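You operate a simulated robot arm through the tools that you are given. There is no shell and no other tool. Be economical: measure what you need, move in short steps, check, and stop when the job is done.

Carry out the task below with a simulated robot arm. There is one attempt and no reset: what you move stays moved.

TASK
Swap the short OAK strip in the jig for the short pine one.
Fine: free the jig first, lay the old strip on the free part of the table and lock the jig again.

Only the result counts: the job must be done as asked and must still hold three seconds after the hand-in. Knocking over, shifting, dropping, spilling or breaking anything else fails it.

THE ROBOT
A 7-joint arm with a two-finger parallel gripper, fixed in place. Base frame: the origin is at the foot of the arm, x ahead of it, y to its left, z up. Lengths are in m, angles in rad, forces in N, time in s.
Its first joint turns from -2.897 to 2.897 rad. Payload 1.57 kg.
Tool frame: the origin (TCP) lies between the finger pads and is the grasp point; the fingertips stand 0.03 m ahead of it; z points along the fingers, y is the line along which they close. Largest opening 0.11 m; finger width 0.024, thickness 0.012; the body of the gripper, 0.048 by 0.112 m, starts 0.078 m behind the TCP.
Orientation is that of the tool frame in the base frame, as a unit quaternion [w, x, y, z]. With the fingers straight down and closing along the base's y, the tool's x points along the base's -x, its y along +y and its z along -z.

THE INTERFACE
- The arm moves only by the tool step_arm. Its argument "rows" is text: rows parted by semicolons, each of 7 numbers parted by spaces: the gripper command, from -1 (shut) to 1 (fully open), values between in proportion, then the shift along the tool's x, y, z in m, then the turn, a rotation vector about the tool's x, y, z in rad. In form: grip x y z rx ry rz; .... A call has 1 to 10 rows; each row shifts and turns the commanded pose from where the row before left it, along the tool's axes as they then stand. Rows are played at 5 a second. More than 0.05 m and 0.15 rad between two rows, or a gripper value outside its range, and nothing of the call is played. Where a pose cannot be reached the arm comes as near as it can. A force on the tool above 50 N (or 10 N above the force at the start of the call, whichever is more), or a blocked arm, ends the call early, and 0.2 s more pass. Each finger travels about 0.045 m/s and halts on what it meets, pressing with about 23 N; the grip force reading is that of the motor and also rises with nothing between the fingers. The clock runs only during rows and for 0.2 s after the last one: add rows that do not move to give the fingers time. The reply holds the time, the measured pose of the TCP, the force on the tool along the base axes, the opening and the grip force, in the units named above and with some noise, and new pictures: "pictures" is both (left out), scene, wrist or none.
- Cameras (640 x 400 px; columns grow to the right, rows downward): "scene" is fixed at [0.3997, -0.6498, 1.3626]; the picture's right is [0.99, 0.12, 0.00], its down [0.10, -0.81, -0.58] and it looks along [-0.07, 0.58, -0.81] (base axes); focal length 306 px, centre (320, 200). "wrist" rides on the gripper at [-0.036, 0, -0.08] in the tool frame; the picture's right is [0.00, -1.00, 0.00], its down [0.97, 0.00, -0.24] and it looks along [0.24, 0.00, 0.97] (tool axes); focal length 218 px, centre (320, 200). There is no depth. A picture from a camera that has moved, and an enlarged one, comes with that camera's place and axes in the base frame and with its lens.
- lift_body(by): slides the trunk up (or, below 0, down) by that many m; the arm rides with it, the base frame stays. It gives what a move gives, with no picture.
- enlarge(camera, box): a new picture of the part [left, top, right, bottom] of that camera's present view, enlarged. The clock stands still meanwhile.
- hand_in(): hands the job in; it is judged then, once.

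Work in short steps. Places have to be worked out from the pictures, the camera data and where the tool is seen: move nearer, look again, correct. Check each grasp and each placing, and mend what went wrong. You have 120 turns and 150 pictures in all, those below and enlarged ones among them. Open the gripper and draw the arm clear of the work before you hand the job in, unless the task says otherwise; then end with one line.

The tools are called as a command line: name --argument value ..., lists and objects as JSON in quotes. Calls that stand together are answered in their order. step_arm: Moves the arm, as the interface text tells. Its arguments: {"type":"object","properties":{"rows":{"type":"string"},"pictures":{"type":"string","enum":["both","scene","wrist","none"]}},"required":["rows"]} The other tools are called the same way: lift_body (by) slides the trunk up or down; enlarge (camera, box) takes an enlarged picture of a part of a camera's view; hand_in () hands the job in.

At the start:

```text
time: 0.0
tool_pos: [0.2968, -0.3457, 1.0773]
tool_rot: [0.0, 0.001, 1.0, -0.001]
force: [-0.2, 0.1, -0.6]
gripper_width: 0.1101
grip_force: 0.0
trunk travel left (down, up): [-0.475, 0.115]
```

scene: 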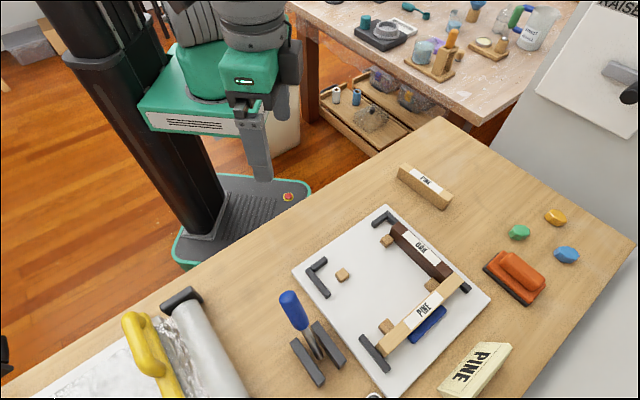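
wrist: 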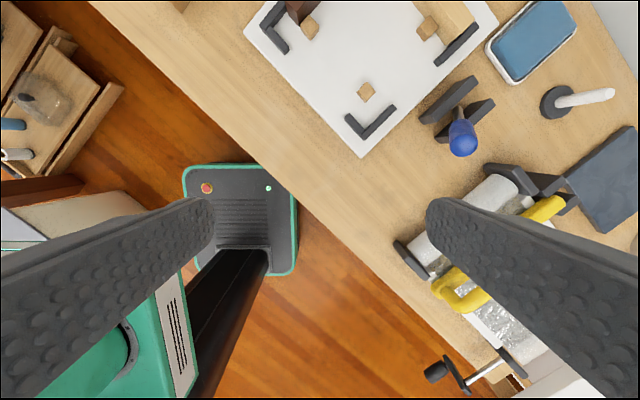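

I start by looking closely at the jig and its lock.

enlarge --camera "scene" --box '[270, 150, 530, 400]'

enlarge --camera "wrist" --box '[240, 0, 640, 250]'

```text
1.60 times, centred on (400, 275) of scene
camera zoom: at [0.3997, -0.6498, 1.3626], right [0.99, 0.12, 0.0], down [0.1, -0.81, -0.58], along [-0.07, 0.58, -0.81], focal length 490 px, centre (192, 80)
```

zoom: 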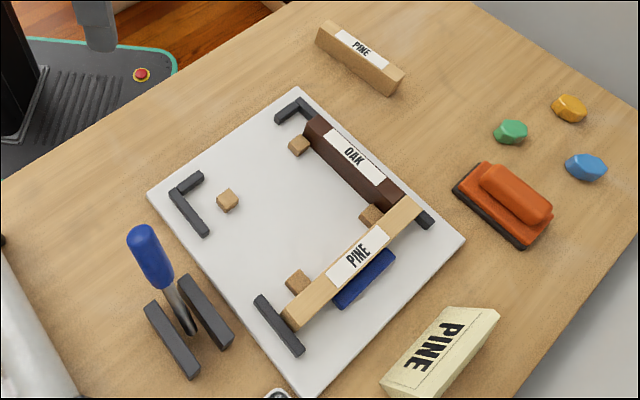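

```text
1.60 times, centred on (440, 125) of wrist
camera zoom: at [0.3332, -0.3462, 1.156], right [0.0, -1.0, 0.0], down [-0.97, 0.0, 0.24], along [-0.24, 0.0, -0.97], focal length 349 px, centre (128, 320)
```

zoom: 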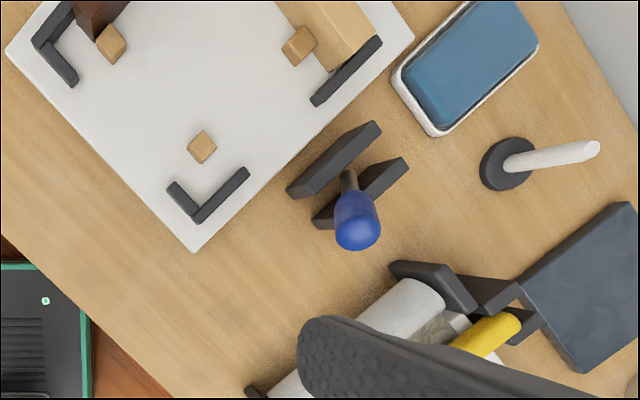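

I move the wrist camera over the jig for a top view.

step_arm --rows "1 -0.038 0.03 0 0 0 0;1 -0.038 0.03 0 0 0 0;1 -0.038 0.03 0 0 0 0;1 -0.038 0.03 0 0 0 0;1 -0.038 0.03 0 0 0 0;1 0 0 0 0 0 0" --pictures "wrist"

```text
time: 1.4
tool_pos: [0.4923, -0.1993, 1.0784]
tool_rot: [0.0, 0.0, 1.0, 0.0]
force: [0.4, 0.5, -0.2]
gripper_width: 0.1099
grip_force: 0.0
trunk travel left (down, up): [-0.475, 0.115]
camera wrist: at [0.5279, -0.1997, 1.1575], right [0.0, -1.0, 0.0], down [-0.97, 0.0, 0.24], along [-0.24, 0.0, -0.97], focal length 218 px, centre (320, 200)
```

wrist: 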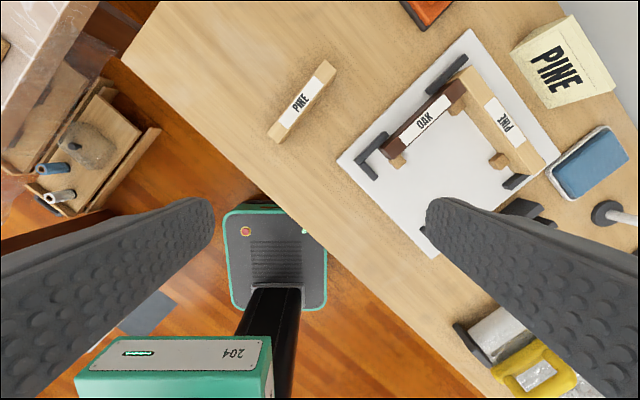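

The two wrist views and the scene only agree if the table surface lies near z≈0.77-0.8, higher than stated, so I'll treat height cautiously. I centre the camera over the jig.

step_arm --rows "1 0.005 -0.045 0 0 0 0;1 0.005 -0.045 0 0 0 0;1 0.005 -0.045 0 0 0 0;1 0.005 -0.045 0 0 0 0;1 0 -0.02 0 0 0 0;1 0 0 0 0 0 0" --pictures "both"

enlarge --camera "wrist" --box '[160, 0, 480, 200]'

```text
time: 2.8
tool_pos: [0.4699, -0.3957, 1.0794]
tool_rot: [0.0, 0.0, 1.0, -0.001]
force: [-0.2, 0.9, -0.5]
gripper_width: 0.1099
grip_force: 0.1
trunk travel left (down, up): [-0.475, 0.115]
camera wrist: at [0.505, -0.3958, 1.1571], right [0.0, -1.0, 0.0], down [-0.97, 0.0, 0.24], along [-0.24, 0.0, -0.97], focal length 218 px, centre (320, 200)
```

scene: 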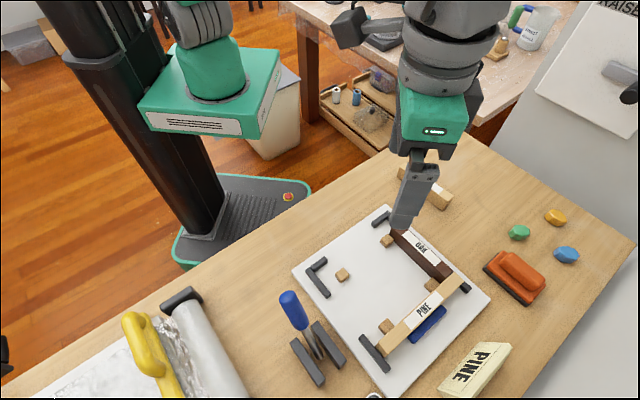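
wrist: 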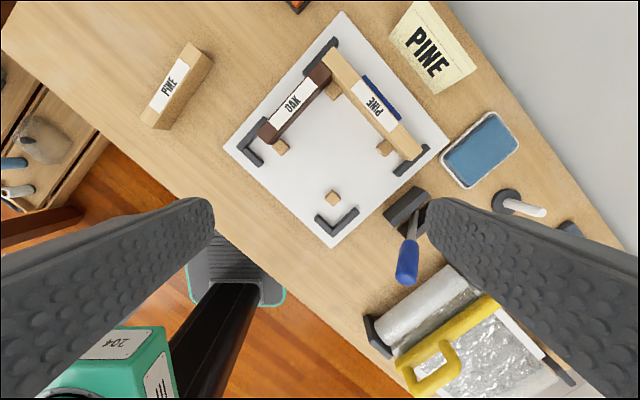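

```text
2.00 times, centred on (320, 100) of wrist
camera zoom: at [0.505, -0.3958, 1.1571], right [0.0, -1.0, 0.0], down [-0.97, 0.0, 0.24], along [-0.24, 0.0, -0.97], focal length 436 px, centre (320, 400)
```

zoom: 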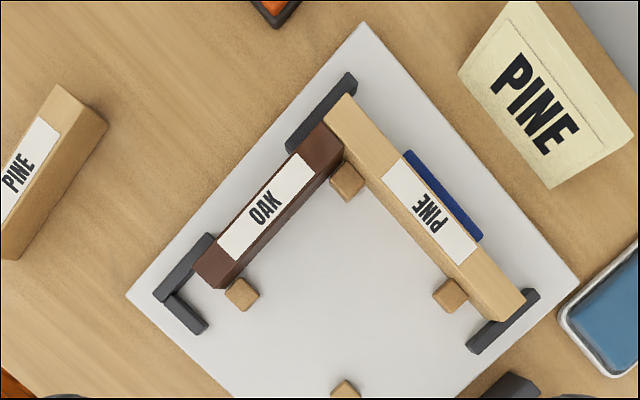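

I look more closely at the blue piece, which may be the lock, and the blue-handled object.

enlarge --camera "scene" --box '[370, 220, 490, 370]'

enlarge --camera "wrist" --box '[320, 30, 440, 190]'

enlarge --camera "scene" --box '[270, 270, 370, 400]'

```text
2.67 times, centred on (430, 295) of scene
camera zoom: at [0.3997, -0.6498, 1.3626], right [0.99, 0.12, 0.0], down [0.1, -0.81, -0.58], along [-0.07, 0.58, -0.81], focal length 816 px, centre (27, -53)
```

zoom: 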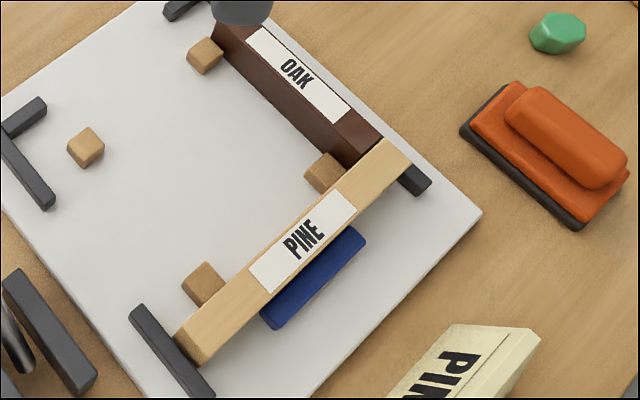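

```text
2.50 times, centred on (380, 110) of wrist
camera zoom: at [0.505, -0.3958, 1.1571], right [0.0, -1.0, 0.0], down [-0.97, 0.0, 0.24], along [-0.24, 0.0, -0.97], focal length 546 px, centre (170, 425)
```

zoom: 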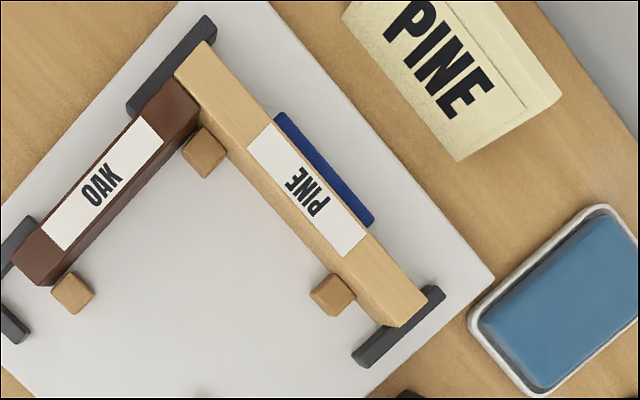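

```text
3.08 times, centred on (320, 335) of scene
camera zoom: at [0.3997, -0.6498, 1.3626], right [0.99, 0.12, 0.0], down [0.1, -0.81, -0.58], along [-0.07, 0.58, -0.81], focal length 942 px, centre (320, -215)
```

zoom: 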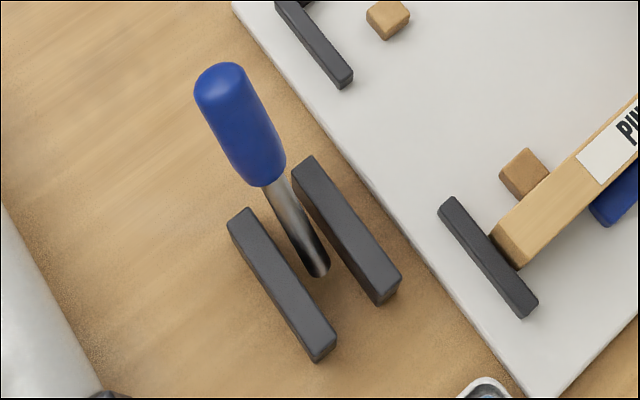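

The blue-handled lever between the two brackets looks like the lock: it swings parallel to the oak, and the blue jaw presses the long pine. I go above it with the tool yawed 45° to look.

step_arm --rows "1 0.0175 -0.046 0 0 0 0;1 0.0175 -0.046 0 0 0 0;1 0.0175 -0.046 0 0 0 0;1 0.0175 -0.046 0 0 0 0;1 0 0 0 0 0 0.131;1 0 0 0 0 0 0.131;1 0 0 0 0 0 0.131;1 0 0 0 0 0 0.131;1 0 0 0 0 0 0.131;1 0 0 0 0 0 0.131" --pictures "both"

```text
time: 5.0
tool_pos: [0.3917, -0.5493, 1.0717]
tool_rot: [0.0, 0.385, 0.923, 0.0]
force: [1.1, -1.2, -0.2]
gripper_width: 0.1099
grip_force: 0.1
out of reach, approached as far as the arm can: row 4
trunk travel left (down, up): [-0.475, 0.115]
camera wrist: at [0.4174, -0.5771, 1.1512], right [-0.71, -0.7, 0.0], down [-0.68, 0.69, 0.24], along [-0.17, 0.17, -0.97], focal length 218 px, centre (320, 200)
```

scene: 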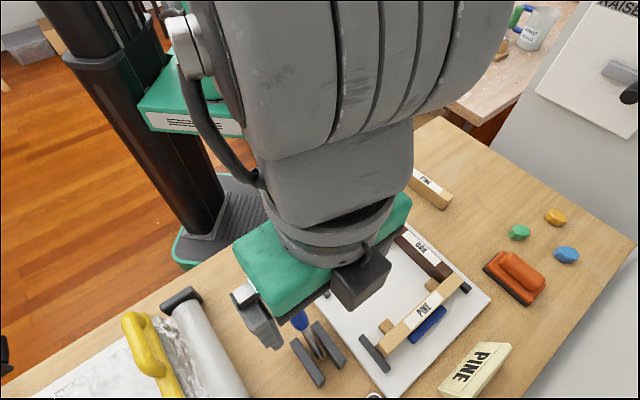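
wrist: 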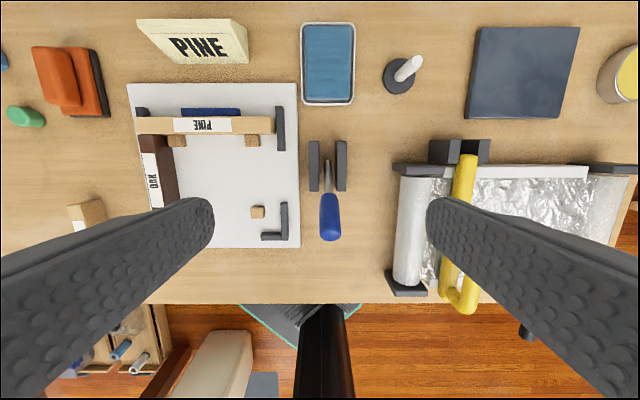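

The lever knob is at about (0.338,-0.514,0.91), with its pivot near (0.39,-0.565,0.78). I back off toward the robot, shut the fingers and pitch the tool to lie parallel with the lever.

step_arm --rows "-1 0.04 -0.006 0 0 0 0;-1 0.04 -0.007 0 0 0 0;-1 0.028 0 0 0 0 0;-1 0 0 0 0 -0.125 0;-1 0 0 0 0 -0.125 0;-1 0 0 0 0 -0.125 0;-1 0 0 0 0 -0.125 0;-1 0.0216 0 0.0395 0 0 0;-1 0.0216 0 0.0395 0 0 0;-1 0 0 0 0 0 0" --pictures "both"

```text
time: 7.2
tool_pos: [0.3082, -0.4887, 0.981]
tool_rot: [0.229, 0.371, 0.895, -0.094]
force: [-0.3, 0.0, -0.1]
gripper_width: 0.0
grip_force: 21.1
trunk travel left (down, up): [-0.475, 0.115]
camera wrist: at [0.3029, -0.485, 1.0677], right [-0.71, -0.71, 0.0], down [-0.68, 0.68, -0.26], along [0.18, -0.18, -0.97], focal length 218 px, centre (320, 200)
```

scene: 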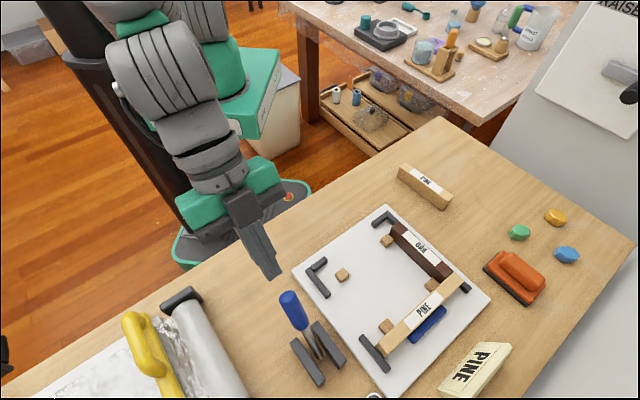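
wrist: 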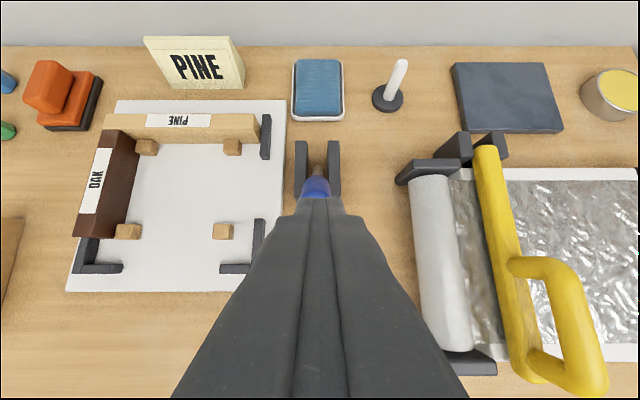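

Well aligned with the lever. I back off 25 mm, then descend beside the handle.

step_arm --rows "-1 0.022 0 -0.012 0 0 0;-1 0.0144 0 0.0263 0 0 0;-1 0.0144 0 0.0263 0 0 0;-1 0.0144 0 0.0263 0 0 0;-1 0 0 0 0 0 0" --pictures "both"

enlarge --camera "scene" --box '[200, 220, 360, 400]'

```text
time: 8.4
tool_pos: [0.2888, -0.4676, 0.8926]
tool_rot: [0.229, 0.372, 0.895, -0.094]
force: [0.4, -1.0, 0.9]
gripper_width: 0.0
grip_force: 21.3
trunk travel left (down, up): [-0.475, 0.115]
camera wrist: at [0.2833, -0.4642, 0.9805], right [-0.71, -0.71, 0.0], down [-0.68, 0.68, -0.25], along [0.18, -0.18, -0.97], focal length 218 px, centre (320, 200)
```

scene: 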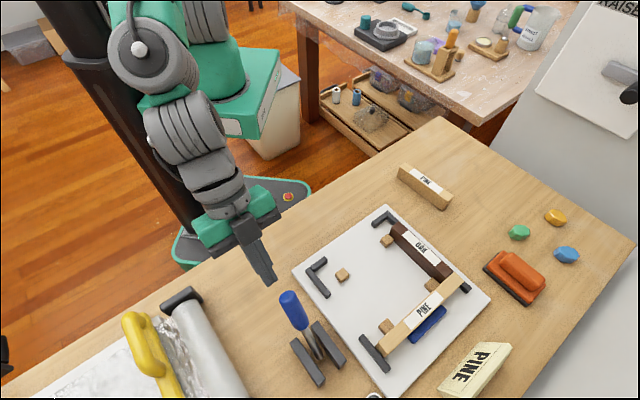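
wrist: 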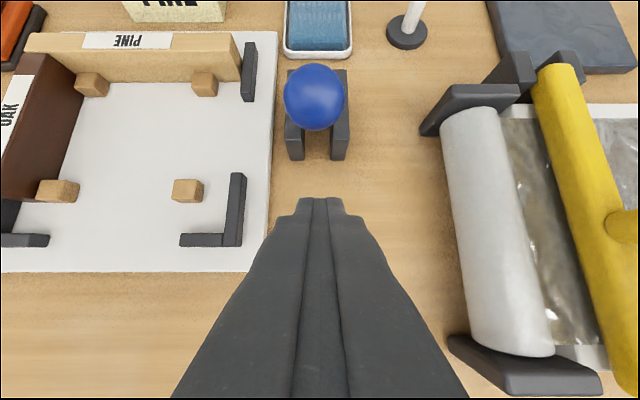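

```text
2.22 times, centred on (280, 310) of scene
camera zoom: at [0.3997, -0.6498, 1.3626], right [0.99, 0.12, 0.0], down [0.1, -0.81, -0.58], along [-0.07, 0.58, -0.81], focal length 680 px, centre (409, -44)
```

zoom: 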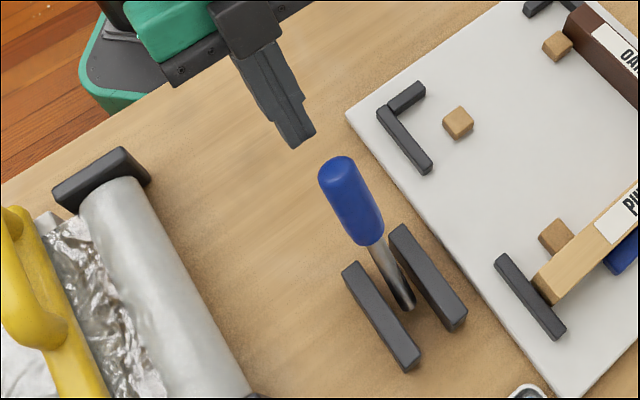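

The fingers are in line with the handle and about 5 cm behind it. I push slowly outward along the swing direction.

step_arm --rows "-1 -0.0176 0 0.0096 0 0 0;-1 -0.0176 0 0.0096 0 0 0;-1 -0.0105 0 0.0057 0 0 0;-1 -0.0105 0 0.0057 0 0 0;-1 -0.0105 0 0.0057 0 0 0;-1 -0.0105 0 0.0057 0 0 0;-1 0 0 0 0 0 0" --pictures "both"

```text
time: 10.0
tool_pos: [0.3502, -0.5289, 0.8934]
tool_rot: [0.229, 0.372, 0.895, -0.095]
force: [-0.5, 0.1, -0.4]
gripper_width: 0.0
grip_force: 21.9
trunk travel left (down, up): [-0.475, 0.115]
camera wrist: at [0.346, -0.5251, 0.9799], right [-0.71, -0.71, 0.0], down [-0.68, 0.68, -0.26], along [0.18, -0.18, -0.97], focal length 218 px, centre (320, 200)
```

scene: 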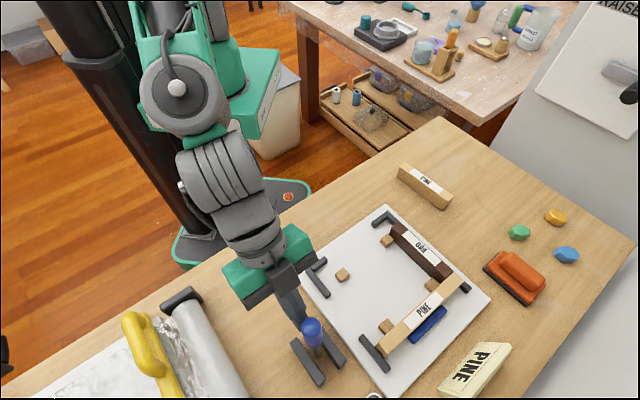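
wrist: 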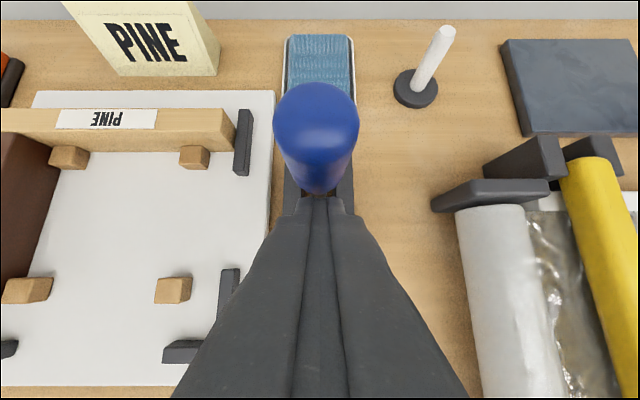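

The lever swings easily and is now nearly upright. I continue the push.

step_arm --rows "-1 -0.0105 0 0.0057 0 0 0;-1 -0.0105 0 0.0057 0 0 0;-1 -0.0105 0 0.0057 0 0 0;-1 0 0 0 0 0 0" --pictures "both"

```text
time: 11.0
tool_pos: [0.3763, -0.5553, 0.8921]
tool_rot: [0.229, 0.371, 0.895, -0.095]
force: [0.1, -0.3, 0.1]
gripper_width: 0.0
grip_force: 20.8
trunk travel left (down, up): [-0.475, 0.115]
camera wrist: at [0.3721, -0.5513, 0.9787], right [-0.71, -0.71, 0.0], down [-0.68, 0.68, -0.25], along [0.18, -0.18, -0.97], focal length 218 px, centre (320, 200)
```

scene: 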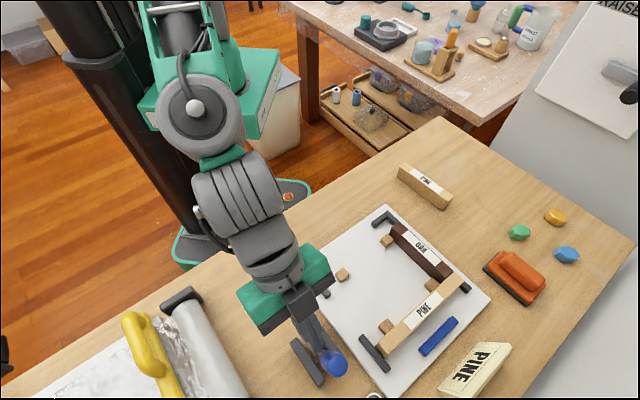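
wrist: 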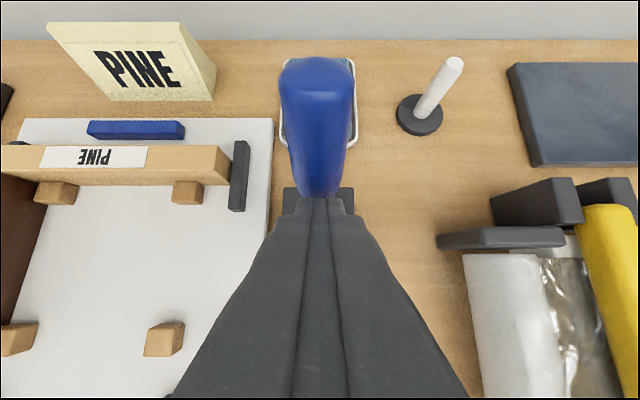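

The blue jaw has moved away from the strip, so the jig is freed. I draw back and check that the lever stays.

step_arm --rows "-1 0.0264 0 -0.0144 0 0 0;-1 0.0264 0 -0.0144 0 0 0;-1 0.0264 0 -0.0144 0 0 0;-1 -0.0216 0 -0.0395 0 0 0;-1 -0.0216 0 -0.0395 0 0 0;-1 0 0 0 0 0 0" --pictures "both"

enlarge --camera "scene" --box '[270, 200, 500, 400]'

```text
time: 12.4
tool_pos: [0.3116, -0.4906, 0.983]
tool_rot: [0.228, 0.371, 0.895, -0.095]
force: [-0.5, -0.7, -0.2]
gripper_width: 0.0
grip_force: 21.2
trunk travel left (down, up): [-0.475, 0.115]
camera wrist: at [0.3069, -0.4863, 1.0694], right [-0.71, -0.71, 0.0], down [-0.68, 0.68, -0.25], along [0.18, -0.18, -0.97], focal length 218 px, centre (320, 200)
```

scene: 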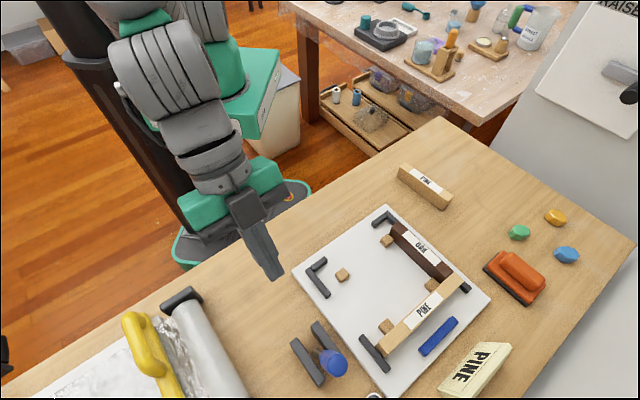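
wrist: 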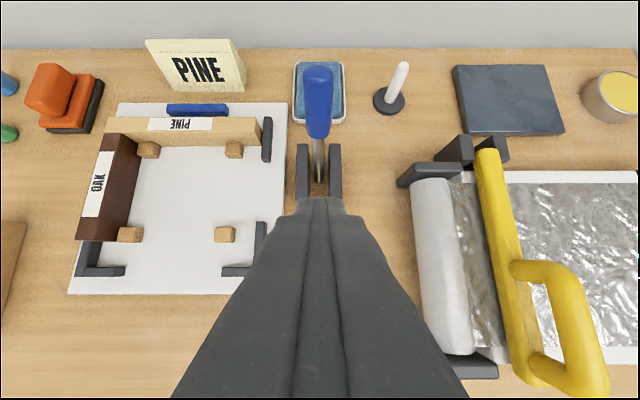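

```text
2.00 times, centred on (385, 300) of scene
camera zoom: at [0.3997, -0.6498, 1.3626], right [0.99, 0.12, 0.0], down [0.1, -0.81, -0.58], along [-0.07, 0.58, -0.81], focal length 612 px, centre (190, 0)
```

zoom: 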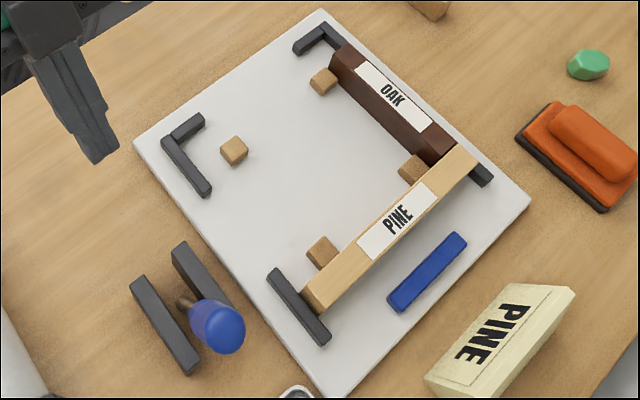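

The jig is free and the lever holds. Triangulation puts the oak's top centre at (0.561,-0.356), z≈0.827; I go above it with the tool straight down.

step_arm --rows "0.4 0 0 0 0 0.125 0;0.4 0 0 0 0 0.125 0;0.4 0 0 0 0 0.125 0;0.4 0 0 0 0 0.125 0;0.4 -0.0135 0.0453 0 0 0 0;0.4 -0.0135 0.0453 0 0 0 0;0.4 -0.0135 0.0453 0 0 0 0;0.4 -0.0135 0.0453 0 0 0 0;0.4 -0.0135 0.0453 0 0 0 0;0.4 -0.0135 0.0453 0 0 0 0" --pictures "both"

```text
time: 14.6
tool_pos: [0.562, -0.3561, 0.9793]
tool_rot: [0.0, 0.384, 0.923, -0.001]
force: [0.5, 0.0, 0.4]
gripper_width: 0.0771
grip_force: 0.1
trunk travel left (down, up): [-0.475, 0.115]
camera wrist: at [0.5877, -0.3819, 1.0573], right [-0.71, -0.71, 0.0], down [-0.69, 0.69, 0.24], along [-0.17, 0.17, -0.97], focal length 218 px, centre (320, 200)
```

scene: 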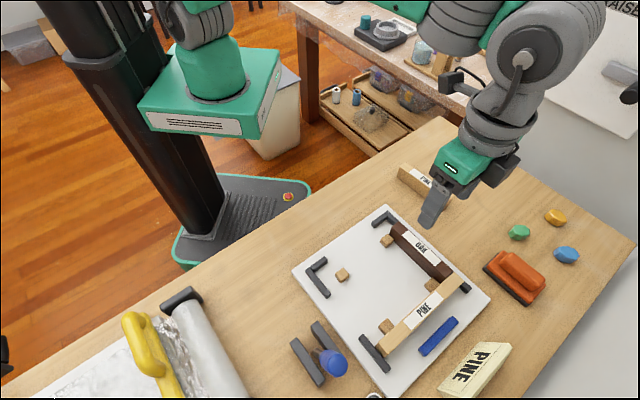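
wrist: 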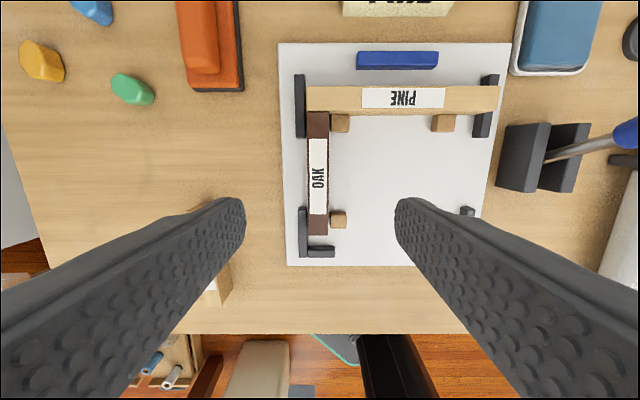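

I correct about 6 mm along the strip and descend to TCP z≈0.828, so the tips stay above the plate.

step_arm --rows "0.3 -0.005 0.002 0.04 0 0 0;0.3 0 0 0.04 0 0 0;0.3 0 0 0.04 0 0 0;0.3 0 0 0.031 0 0 0;0.3 0 0 0 0 0 0" --pictures "both"

enlarge --camera "scene" --box '[350, 180, 490, 320]'

```text
time: 15.8
tool_pos: [0.569, -0.3588, 0.8294]
tool_rot: [0.0, 0.384, 0.923, 0.0]
force: [-0.8, 0.4, -0.3]
gripper_width: 0.0715
grip_force: 0.1
trunk travel left (down, up): [-0.475, 0.115]
camera wrist: at [0.5943, -0.3846, 0.9086], right [-0.71, -0.71, 0.0], down [-0.69, 0.69, 0.24], along [-0.17, 0.17, -0.97], focal length 218 px, centre (320, 200)
```

scene: 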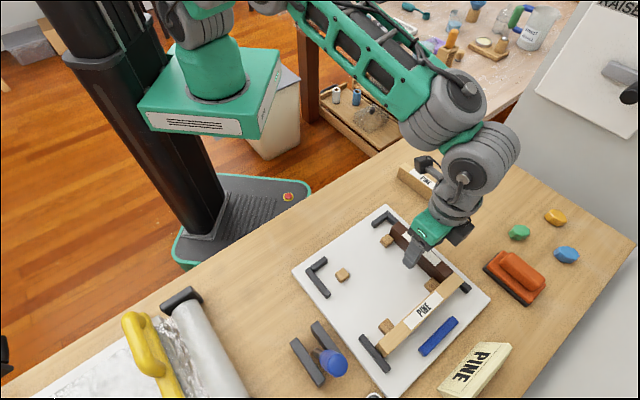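
wrist: 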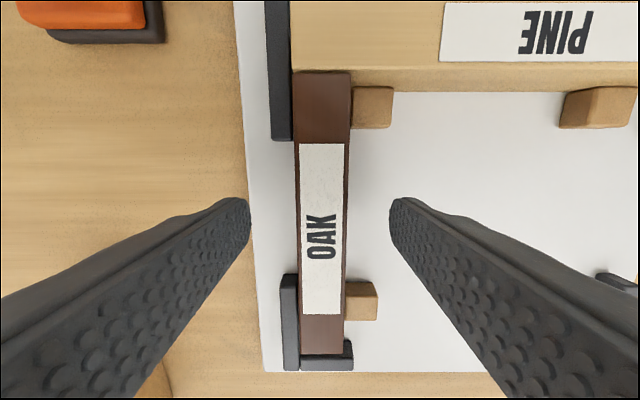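

```text
2.86 times, centred on (420, 250) of scene
camera zoom: at [0.3997, -0.6498, 1.3626], right [0.99, 0.12, 0.0], down [0.1, -0.81, -0.58], along [-0.07, 0.58, -0.81], focal length 874 px, centre (34, 57)
```

zoom: 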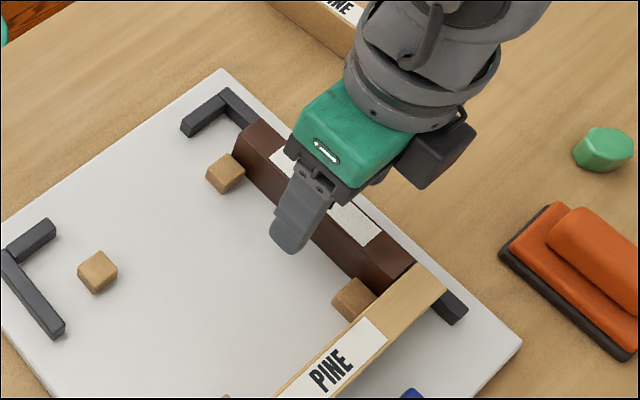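

The fingers straddle the middle of the oak, centred. I close on it.

step_arm --rows "-1 0 0 0.004 0 0 0;-1 0 0 0 0 0 0;-1 0 0 0 0 0 0;-1 0 0 0 0 0 0;-1 0 0 0 0 0 0;-1 0 0 0 0 0 0" --pictures "wrist"

```text
time: 17.2
tool_pos: [0.5681, -0.3582, 0.8273]
tool_rot: [-0.001, 0.383, 0.924, 0.001]
force: [-0.3, 0.4, -0.5]
gripper_width: 0.0233
grip_force: 22.9
trunk travel left (down, up): [-0.475, 0.115]
camera wrist: at [0.5935, -0.3843, 0.906], right [-0.71, -0.71, 0.0], down [-0.69, 0.69, 0.24], along [-0.17, 0.17, -0.97], focal length 218 px, centre (320, 200)
```

wrist: 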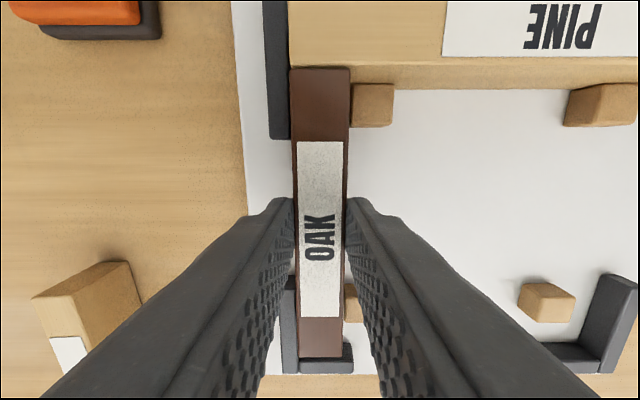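

Gripped (0.023 m). I lift straight up, slowly, and check the neighbours.

step_arm --rows "-1 0 0 -0.01 0 0 0;-1 0 0 -0.01 0 0 0;-1 0 0 -0.015 0 0 0;-1 0 0 -0.02 0 0 0;-1 0 0 -0.03 0 0 0;-1 0 0 -0.03 0 0 0;-1 0 0 -0.03 0 0 0;-1 0 0 0 0 0 0" --pictures "both"

enlarge --camera "scene" --box '[340, 150, 640, 400]'

```text
time: 19.0
tool_pos: [0.5671, -0.3584, 0.974]
tool_rot: [-0.001, 0.383, 0.924, 0.0]
force: [0.6, 0.8, -2.0]
gripper_width: 0.0233
grip_force: 22.9
trunk travel left (down, up): [-0.475, 0.115]
camera wrist: at [0.5916, -0.3854, 1.0526], right [-0.71, -0.71, 0.0], down [-0.69, 0.69, 0.24], along [-0.17, 0.17, -0.97], focal length 218 px, centre (320, 200)
```

scene: 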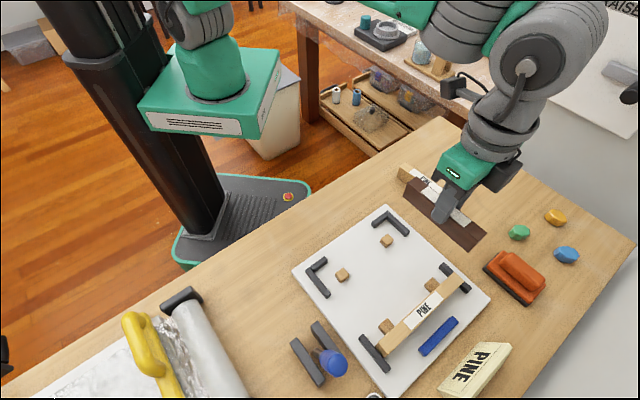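
wrist: 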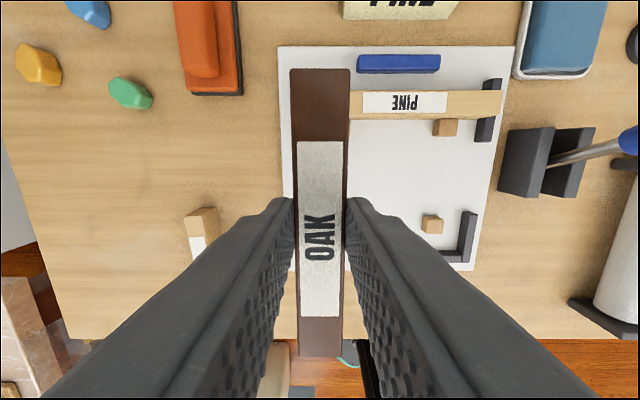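

```text
1.60 times, centred on (490, 275) of scene
camera zoom: at [0.3997, -0.6498, 1.3626], right [0.99, 0.12, 0.0], down [0.1, -0.81, -0.58], along [-0.07, 0.58, -0.81], focal length 490 px, centre (48, 80)
```

zoom: 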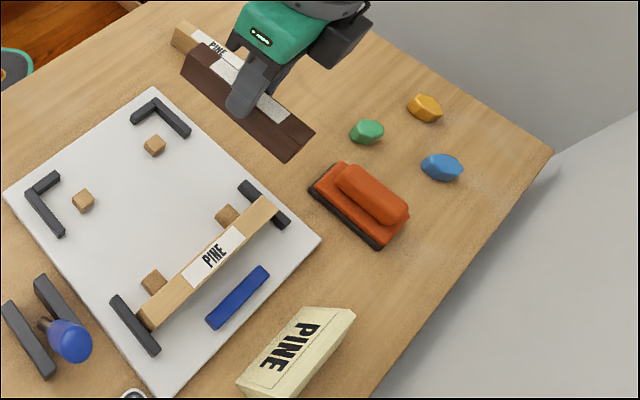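

The long pine stayed put. The table beyond the spare pine, around (0.62,-0.05), looked empty, so I carry the oak there and look before lowering.

step_arm --rows "-1 0.0257 0.0365 0 0 0 0;-1 0.0257 0.0365 0 0 0 0;-1 0.0257 0.0365 0 0 0 0;-1 0.0257 0.0365 0 0 0 0;-1 0.0257 0.0365 0 0 0 0;-1 0.0257 0.0365 0 0 0 0;-1 0.0257 0.0365 0 0 0 0;-1 0 0 0 0 0 0" --pictures "both"

```text
time: 20.8
tool_pos: [0.6218, -0.0495, 0.9697]
tool_rot: [0.0, 0.383, 0.924, 0.001]
force: [-0.4, -0.7, -1.3]
gripper_width: 0.0233
grip_force: 22.3
trunk travel left (down, up): [-0.475, 0.115]
camera wrist: at [0.6467, -0.0766, 1.0489], right [-0.71, -0.71, 0.0], down [-0.69, 0.69, 0.24], along [-0.17, 0.17, -0.97], focal length 218 px, centre (320, 200)
```

scene: 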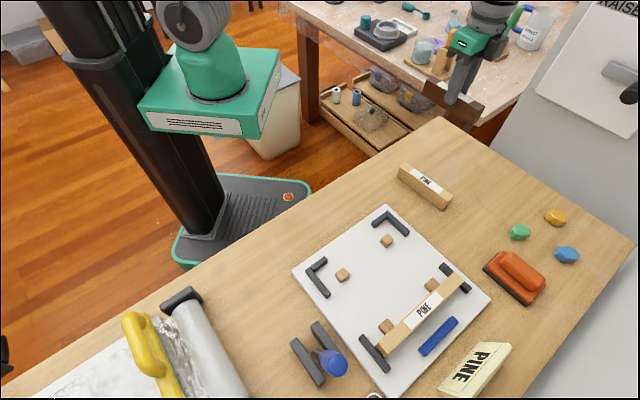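
wrist: 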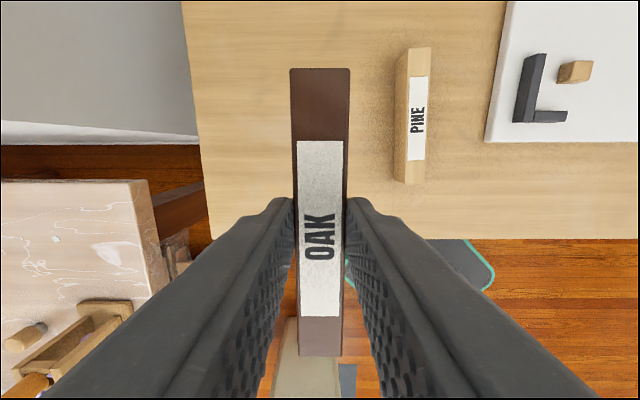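

The spot would overhang the near edge; I shift 5 cm farther in (to about (0.657,-0.085)), then lower gently to just above contact height.

step_arm --rows "-1 -0.03 0 0 0 0 0;-1 -0.02 0 0 0 0 0;-1 0 0 0.04 0 0 0;-1 0 0 0.04 0 0 0;-1 0 0 0.04 0 0 0;-1 0 0 0.015 0 0 0;-1 0 0 0 0 0 0" --pictures "both"

enlarge --camera "scene" --box '[390, 80, 530, 220]'

```text
time: 22.4
tool_pos: [0.6545, -0.0878, 0.8372]
tool_rot: [0.0, 0.384, 0.924, 0.001]
force: [-0.3, 0.1, -1.2]
gripper_width: 0.0232
grip_force: 22.7
trunk travel left (down, up): [-0.475, 0.115]
camera wrist: at [0.6799, -0.1143, 0.9161], right [-0.71, -0.71, 0.0], down [-0.69, 0.69, 0.24], along [-0.17, 0.17, -0.97], focal length 218 px, centre (320, 200)
```

scene: 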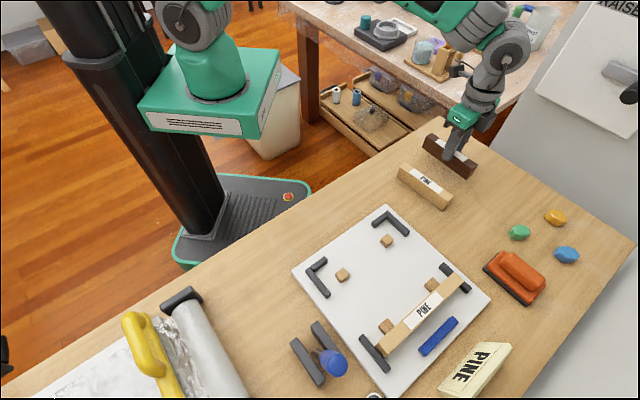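
wrist: 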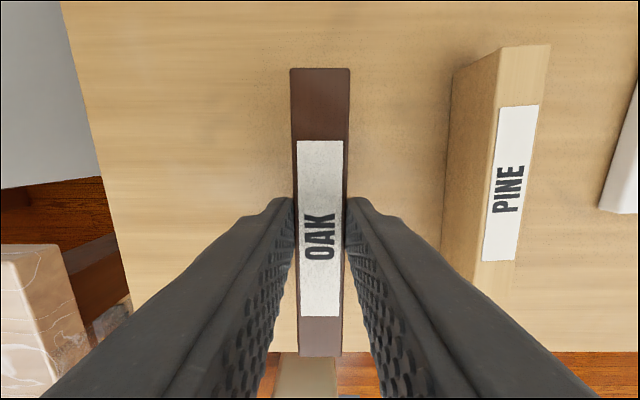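

```text
2.86 times, centred on (460, 150) of scene
camera zoom: at [0.3997, -0.6498, 1.3626], right [0.99, 0.12, 0.0], down [0.1, -0.81, -0.58], along [-0.07, 0.58, -0.81], focal length 874 px, centre (-80, 343)
```

zoom: 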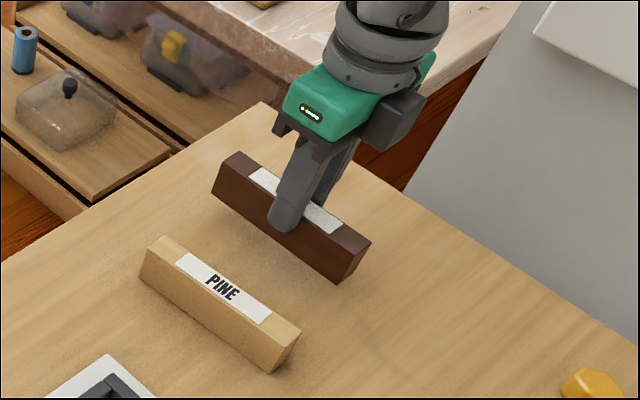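

About 2 cm margin to the edge; I move 1.5 cm farther in and lower in small steps until contact.

step_arm --rows "-1 -0.015 0 0 0 0 0;-1 0 0 0.005 0 0 0;-1 0 0 0.004 0 0 0;-1 0 0 0.003 0 0 0;-1 0 0 0 0 0 0" --pictures "none"

```text
time: 23.6
tool_pos: [0.6667, -0.0976, 0.8253]
tool_rot: [0.0, 0.383, 0.924, -0.001]
force: [-0.2, -0.4, -1.2]
gripper_width: 0.0233
grip_force: 23.3
trunk travel left (down, up): [-0.475, 0.115]
```

step_arm --rows "-1 0 0 0.003 0 0 0;-1 0 0 0.003 0 0 0;-1 0 0 0 0 0 0" --pictures "scene"

enlarge --camera "scene" --box '[410, 120, 500, 200]'

```text
time: 24.4
tool_pos: [0.6663, -0.0959, 0.8189]
tool_rot: [0.0, 0.383, 0.924, 0.0]
force: [0.3, 0.2, -0.8]
gripper_width: 0.0233
grip_force: 23.5
trunk travel left (down, up): [-0.475, 0.115]
```

scene: 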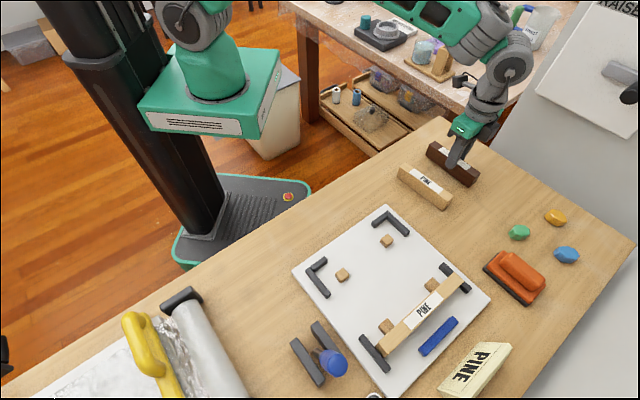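

```text
5.00 times, centred on (455, 160) of scene
camera zoom: at [0.3997, -0.6498, 1.3626], right [0.99, 0.12, 0.0], down [0.1, -0.81, -0.58], along [-0.07, 0.58, -0.81], focal length 1530 px, centre (-355, 400)
```

zoom: 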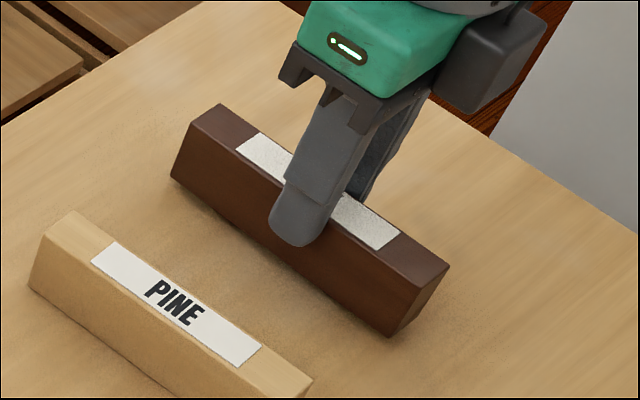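

Near contact but no load reading yet; I continue in 2 mm steps.

step_arm --rows "-1 0 0 0.002 0 0 0;-1 0 0 0.002 0 0 0;-1 0 0 0 0 0 0" --pictures "none"

```text
time: 25.2
tool_pos: [0.6664, -0.0975, 0.8163]
tool_rot: [0.0, 0.383, 0.924, 0.0]
force: [0.1, 0.0, -1.0]
gripper_width: 0.0233
grip_force: 23.1
trunk travel left (down, up): [-0.475, 0.115]
```

step_arm --rows "-1 0 0 0.002 0 0 0;-1 0 0 0.002 0 0 0;-1 0 0 0 0 0 0" --pictures "none"

```text
time: 26.0
tool_pos: [0.6673, -0.0977, 0.8126]
tool_rot: [0.001, 0.383, 0.924, 0.0]
force: [-0.5, -1.3, 9.7]
gripper_width: 0.0233
grip_force: 22.9
trunk travel left (down, up): [-0.475, 0.115]
```

Contact at z≈0.813. I release and rise.

step_arm --rows "-0.3 0 0 -0.001 0 0 0;0 0 0 0 0 0 0;0 0 0 0 0 0 0;0 0 0 0 0 0 0;0.2 0 0 -0.04 0 0 0;0.2 0 0 -0.04 0 0 0;0.2 0 0 -0.04 0 0 0;0.2 0 0 0 0 0 0" --pictures "both"

```text
time: 27.8
tool_pos: [0.6661, -0.0969, 0.9321]
tool_rot: [0.0, 0.384, 0.923, 0.001]
force: [0.8, 0.0, 0.0]
gripper_width: 0.0659
grip_force: 0.0
trunk travel left (down, up): [-0.475, 0.115]
camera wrist: at [0.6928, -0.1231, 1.0107], right [-0.71, -0.71, 0.0], down [-0.69, 0.69, 0.24], along [-0.17, 0.17, -0.97], focal length 218 px, centre (320, 200)
```

scene: 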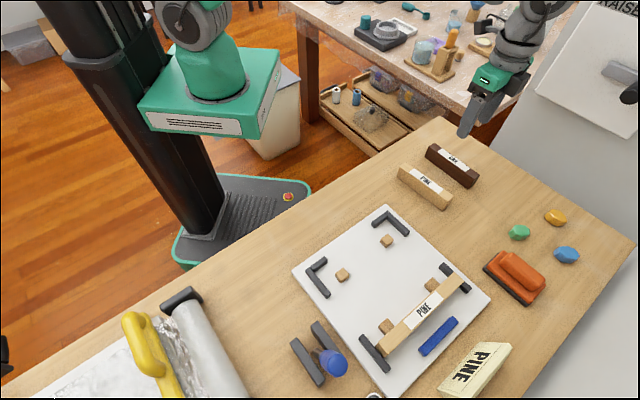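
wrist: 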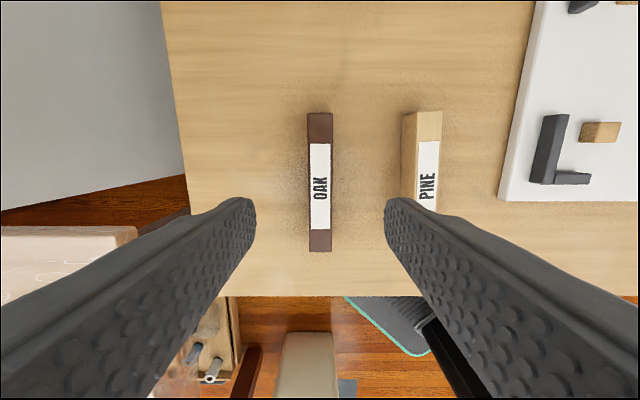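

The oak is lying well. The pine is about 0.098 m to its right and nearly parallel; I move above it.

step_arm --rows "0.2 0 -0.035 -0.01 0 0 0;0.2 0 -0.035 0 0 0 0;0.2 0 -0.028 0 0 0 0;0.2 0 0 0 0 0 0" --pictures "wrist"

enlarge --camera "wrist" --box '[240, 80, 400, 280]'

```text
time: 28.8
tool_pos: [0.5993, -0.166, 0.939]
tool_rot: [-0.001, 0.383, 0.924, 0.0]
force: [-0.4, 0.6, 0.4]
gripper_width: 0.0657
grip_force: 0.1
trunk travel left (down, up): [-0.475, 0.115]
camera wrist: at [0.625, -0.1925, 1.0189], right [-0.71, -0.71, 0.0], down [-0.69, 0.69, 0.24], along [-0.17, 0.17, -0.97], focal length 218 px, centre (320, 200)
```

wrist: 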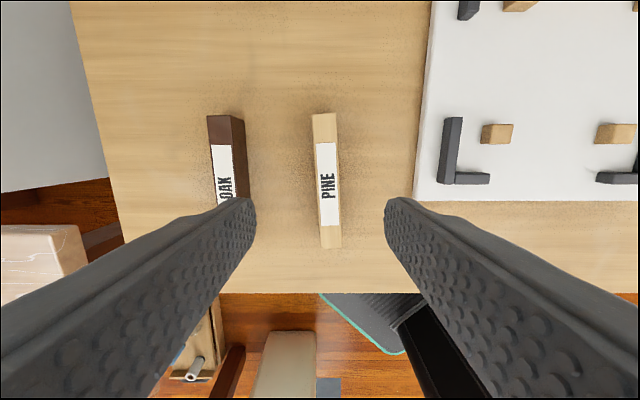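

```text
2.00 times, centred on (320, 180) of wrist
camera zoom: at [0.625, -0.1925, 1.0189], right [-0.71, -0.71, 0.0], down [-0.69, 0.69, 0.24], along [-0.17, 0.17, -0.97], focal length 436 px, centre (320, 240)
```

zoom: 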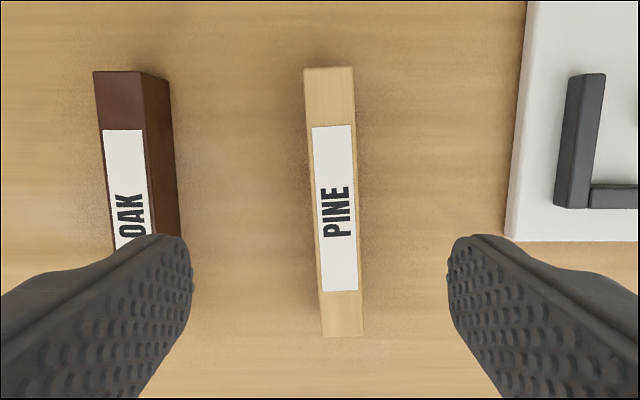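

The spare pine has the oak's length and width, is turned about 3°, and sits 8 mm right of the tool axis. I correct and descend partway.

step_arm --rows "0.2 -0.004 -0.0077 0 0 0 -0.052;0.2 0 0 0.04 0 0 0;0.2 0 0 0.04 0 0 0;0.2 0 0 0.03 0 0 0;0.2 0 0 0 0 0 0" --pictures "wrist"

```text
time: 30.0
tool_pos: [0.597, -0.1724, 0.8327]
tool_rot: [0.0, 0.359, 0.933, 0.001]
force: [0.6, -0.1, -0.6]
gripper_width: 0.0662
grip_force: 0.0
trunk travel left (down, up): [-0.475, 0.115]
camera wrist: at [0.6229, -0.1972, 0.9116], right [-0.67, -0.74, 0.0], down [-0.72, 0.65, 0.24], along [-0.18, 0.16, -0.97], focal length 218 px, centre (320, 200)
```

wrist: 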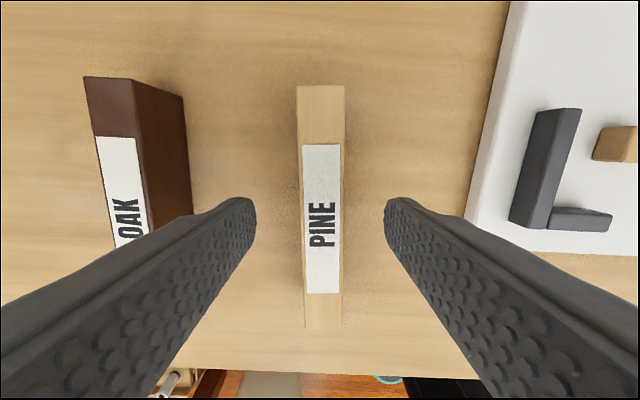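

Pine is centred and aligned. I descend 18 mm and close.

step_arm --rows "0.2 0 0 0.012 0 0 0;0.2 0 0 0.006 0 0 0;-1 0 0 0 0 0 0;-1 0 0 0 0 0 0;-1 0 0 0 0 0 0;-1 0 0 0 0 0 0;-1 0 0 0 0 0 0" --pictures "wrist"

```text
time: 31.6
tool_pos: [0.5959, -0.1731, 0.8149]
tool_rot: [-0.001, 0.359, 0.933, 0.0]
force: [0.2, 0.3, 0.4]
gripper_width: 0.0234
grip_force: 23.1
trunk travel left (down, up): [-0.475, 0.115]
camera wrist: at [0.6229, -0.1981, 0.8943], right [-0.67, -0.74, 0.0], down [-0.72, 0.65, 0.24], along [-0.18, 0.16, -0.97], focal length 218 px, centre (320, 200)
```

wrist: 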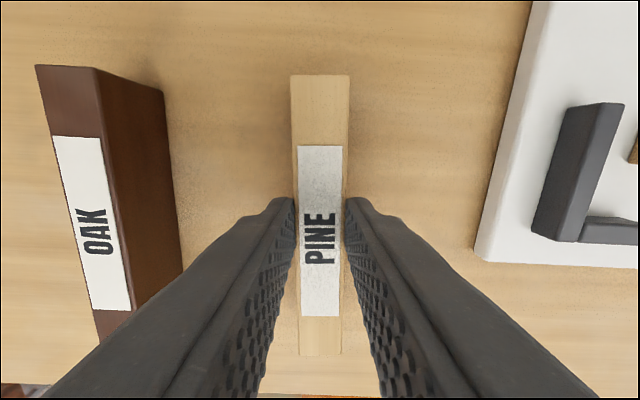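

Gripped at the same height as the oak was. I lift, undo the 3° turn and carry it over the oak's old place.

step_arm --rows "-1 0 0 -0.02 0 0 0;-1 0 0 -0.04 0 0 0;-1 0 0 -0.04 0 0 0;-1 0 0 0 0 0 0.052;-1 -0.0222 -0.0301 0 0 0 0;-1 -0.0222 -0.0301 0 0 0 0;-1 -0.0222 -0.0301 0 0 0 0;-1 -0.0222 -0.0301 0 0 0 0;-1 -0.0222 -0.0301 0 0 0 0;-1 0 0 0 0 0 0" --pictures "both"

```text
time: 33.8
tool_pos: [0.5685, -0.3597, 0.9147]
tool_rot: [-0.001, 0.383, 0.924, 0.0]
force: [-0.8, -0.3, -0.9]
gripper_width: 0.0231
grip_force: 23.2
trunk travel left (down, up): [-0.475, 0.115]
camera wrist: at [0.5936, -0.386, 0.9936], right [-0.71, -0.71, 0.0], down [-0.69, 0.69, 0.24], along [-0.17, 0.17, -0.97], focal length 218 px, centre (320, 200)
```

scene: 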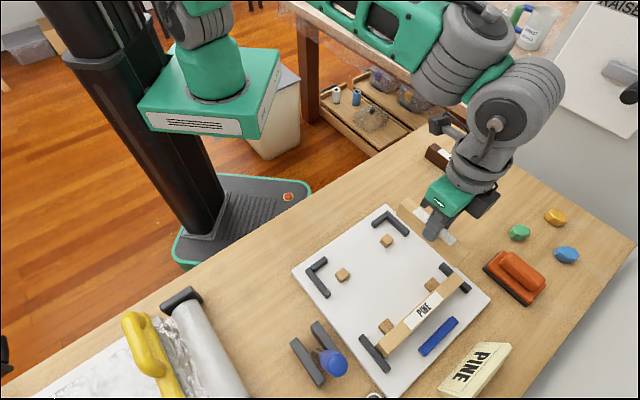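
wrist: 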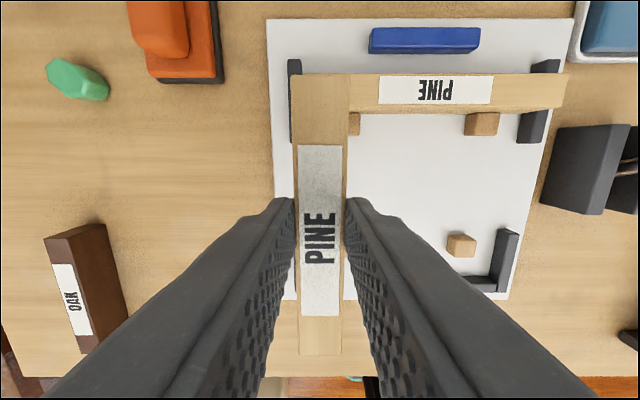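

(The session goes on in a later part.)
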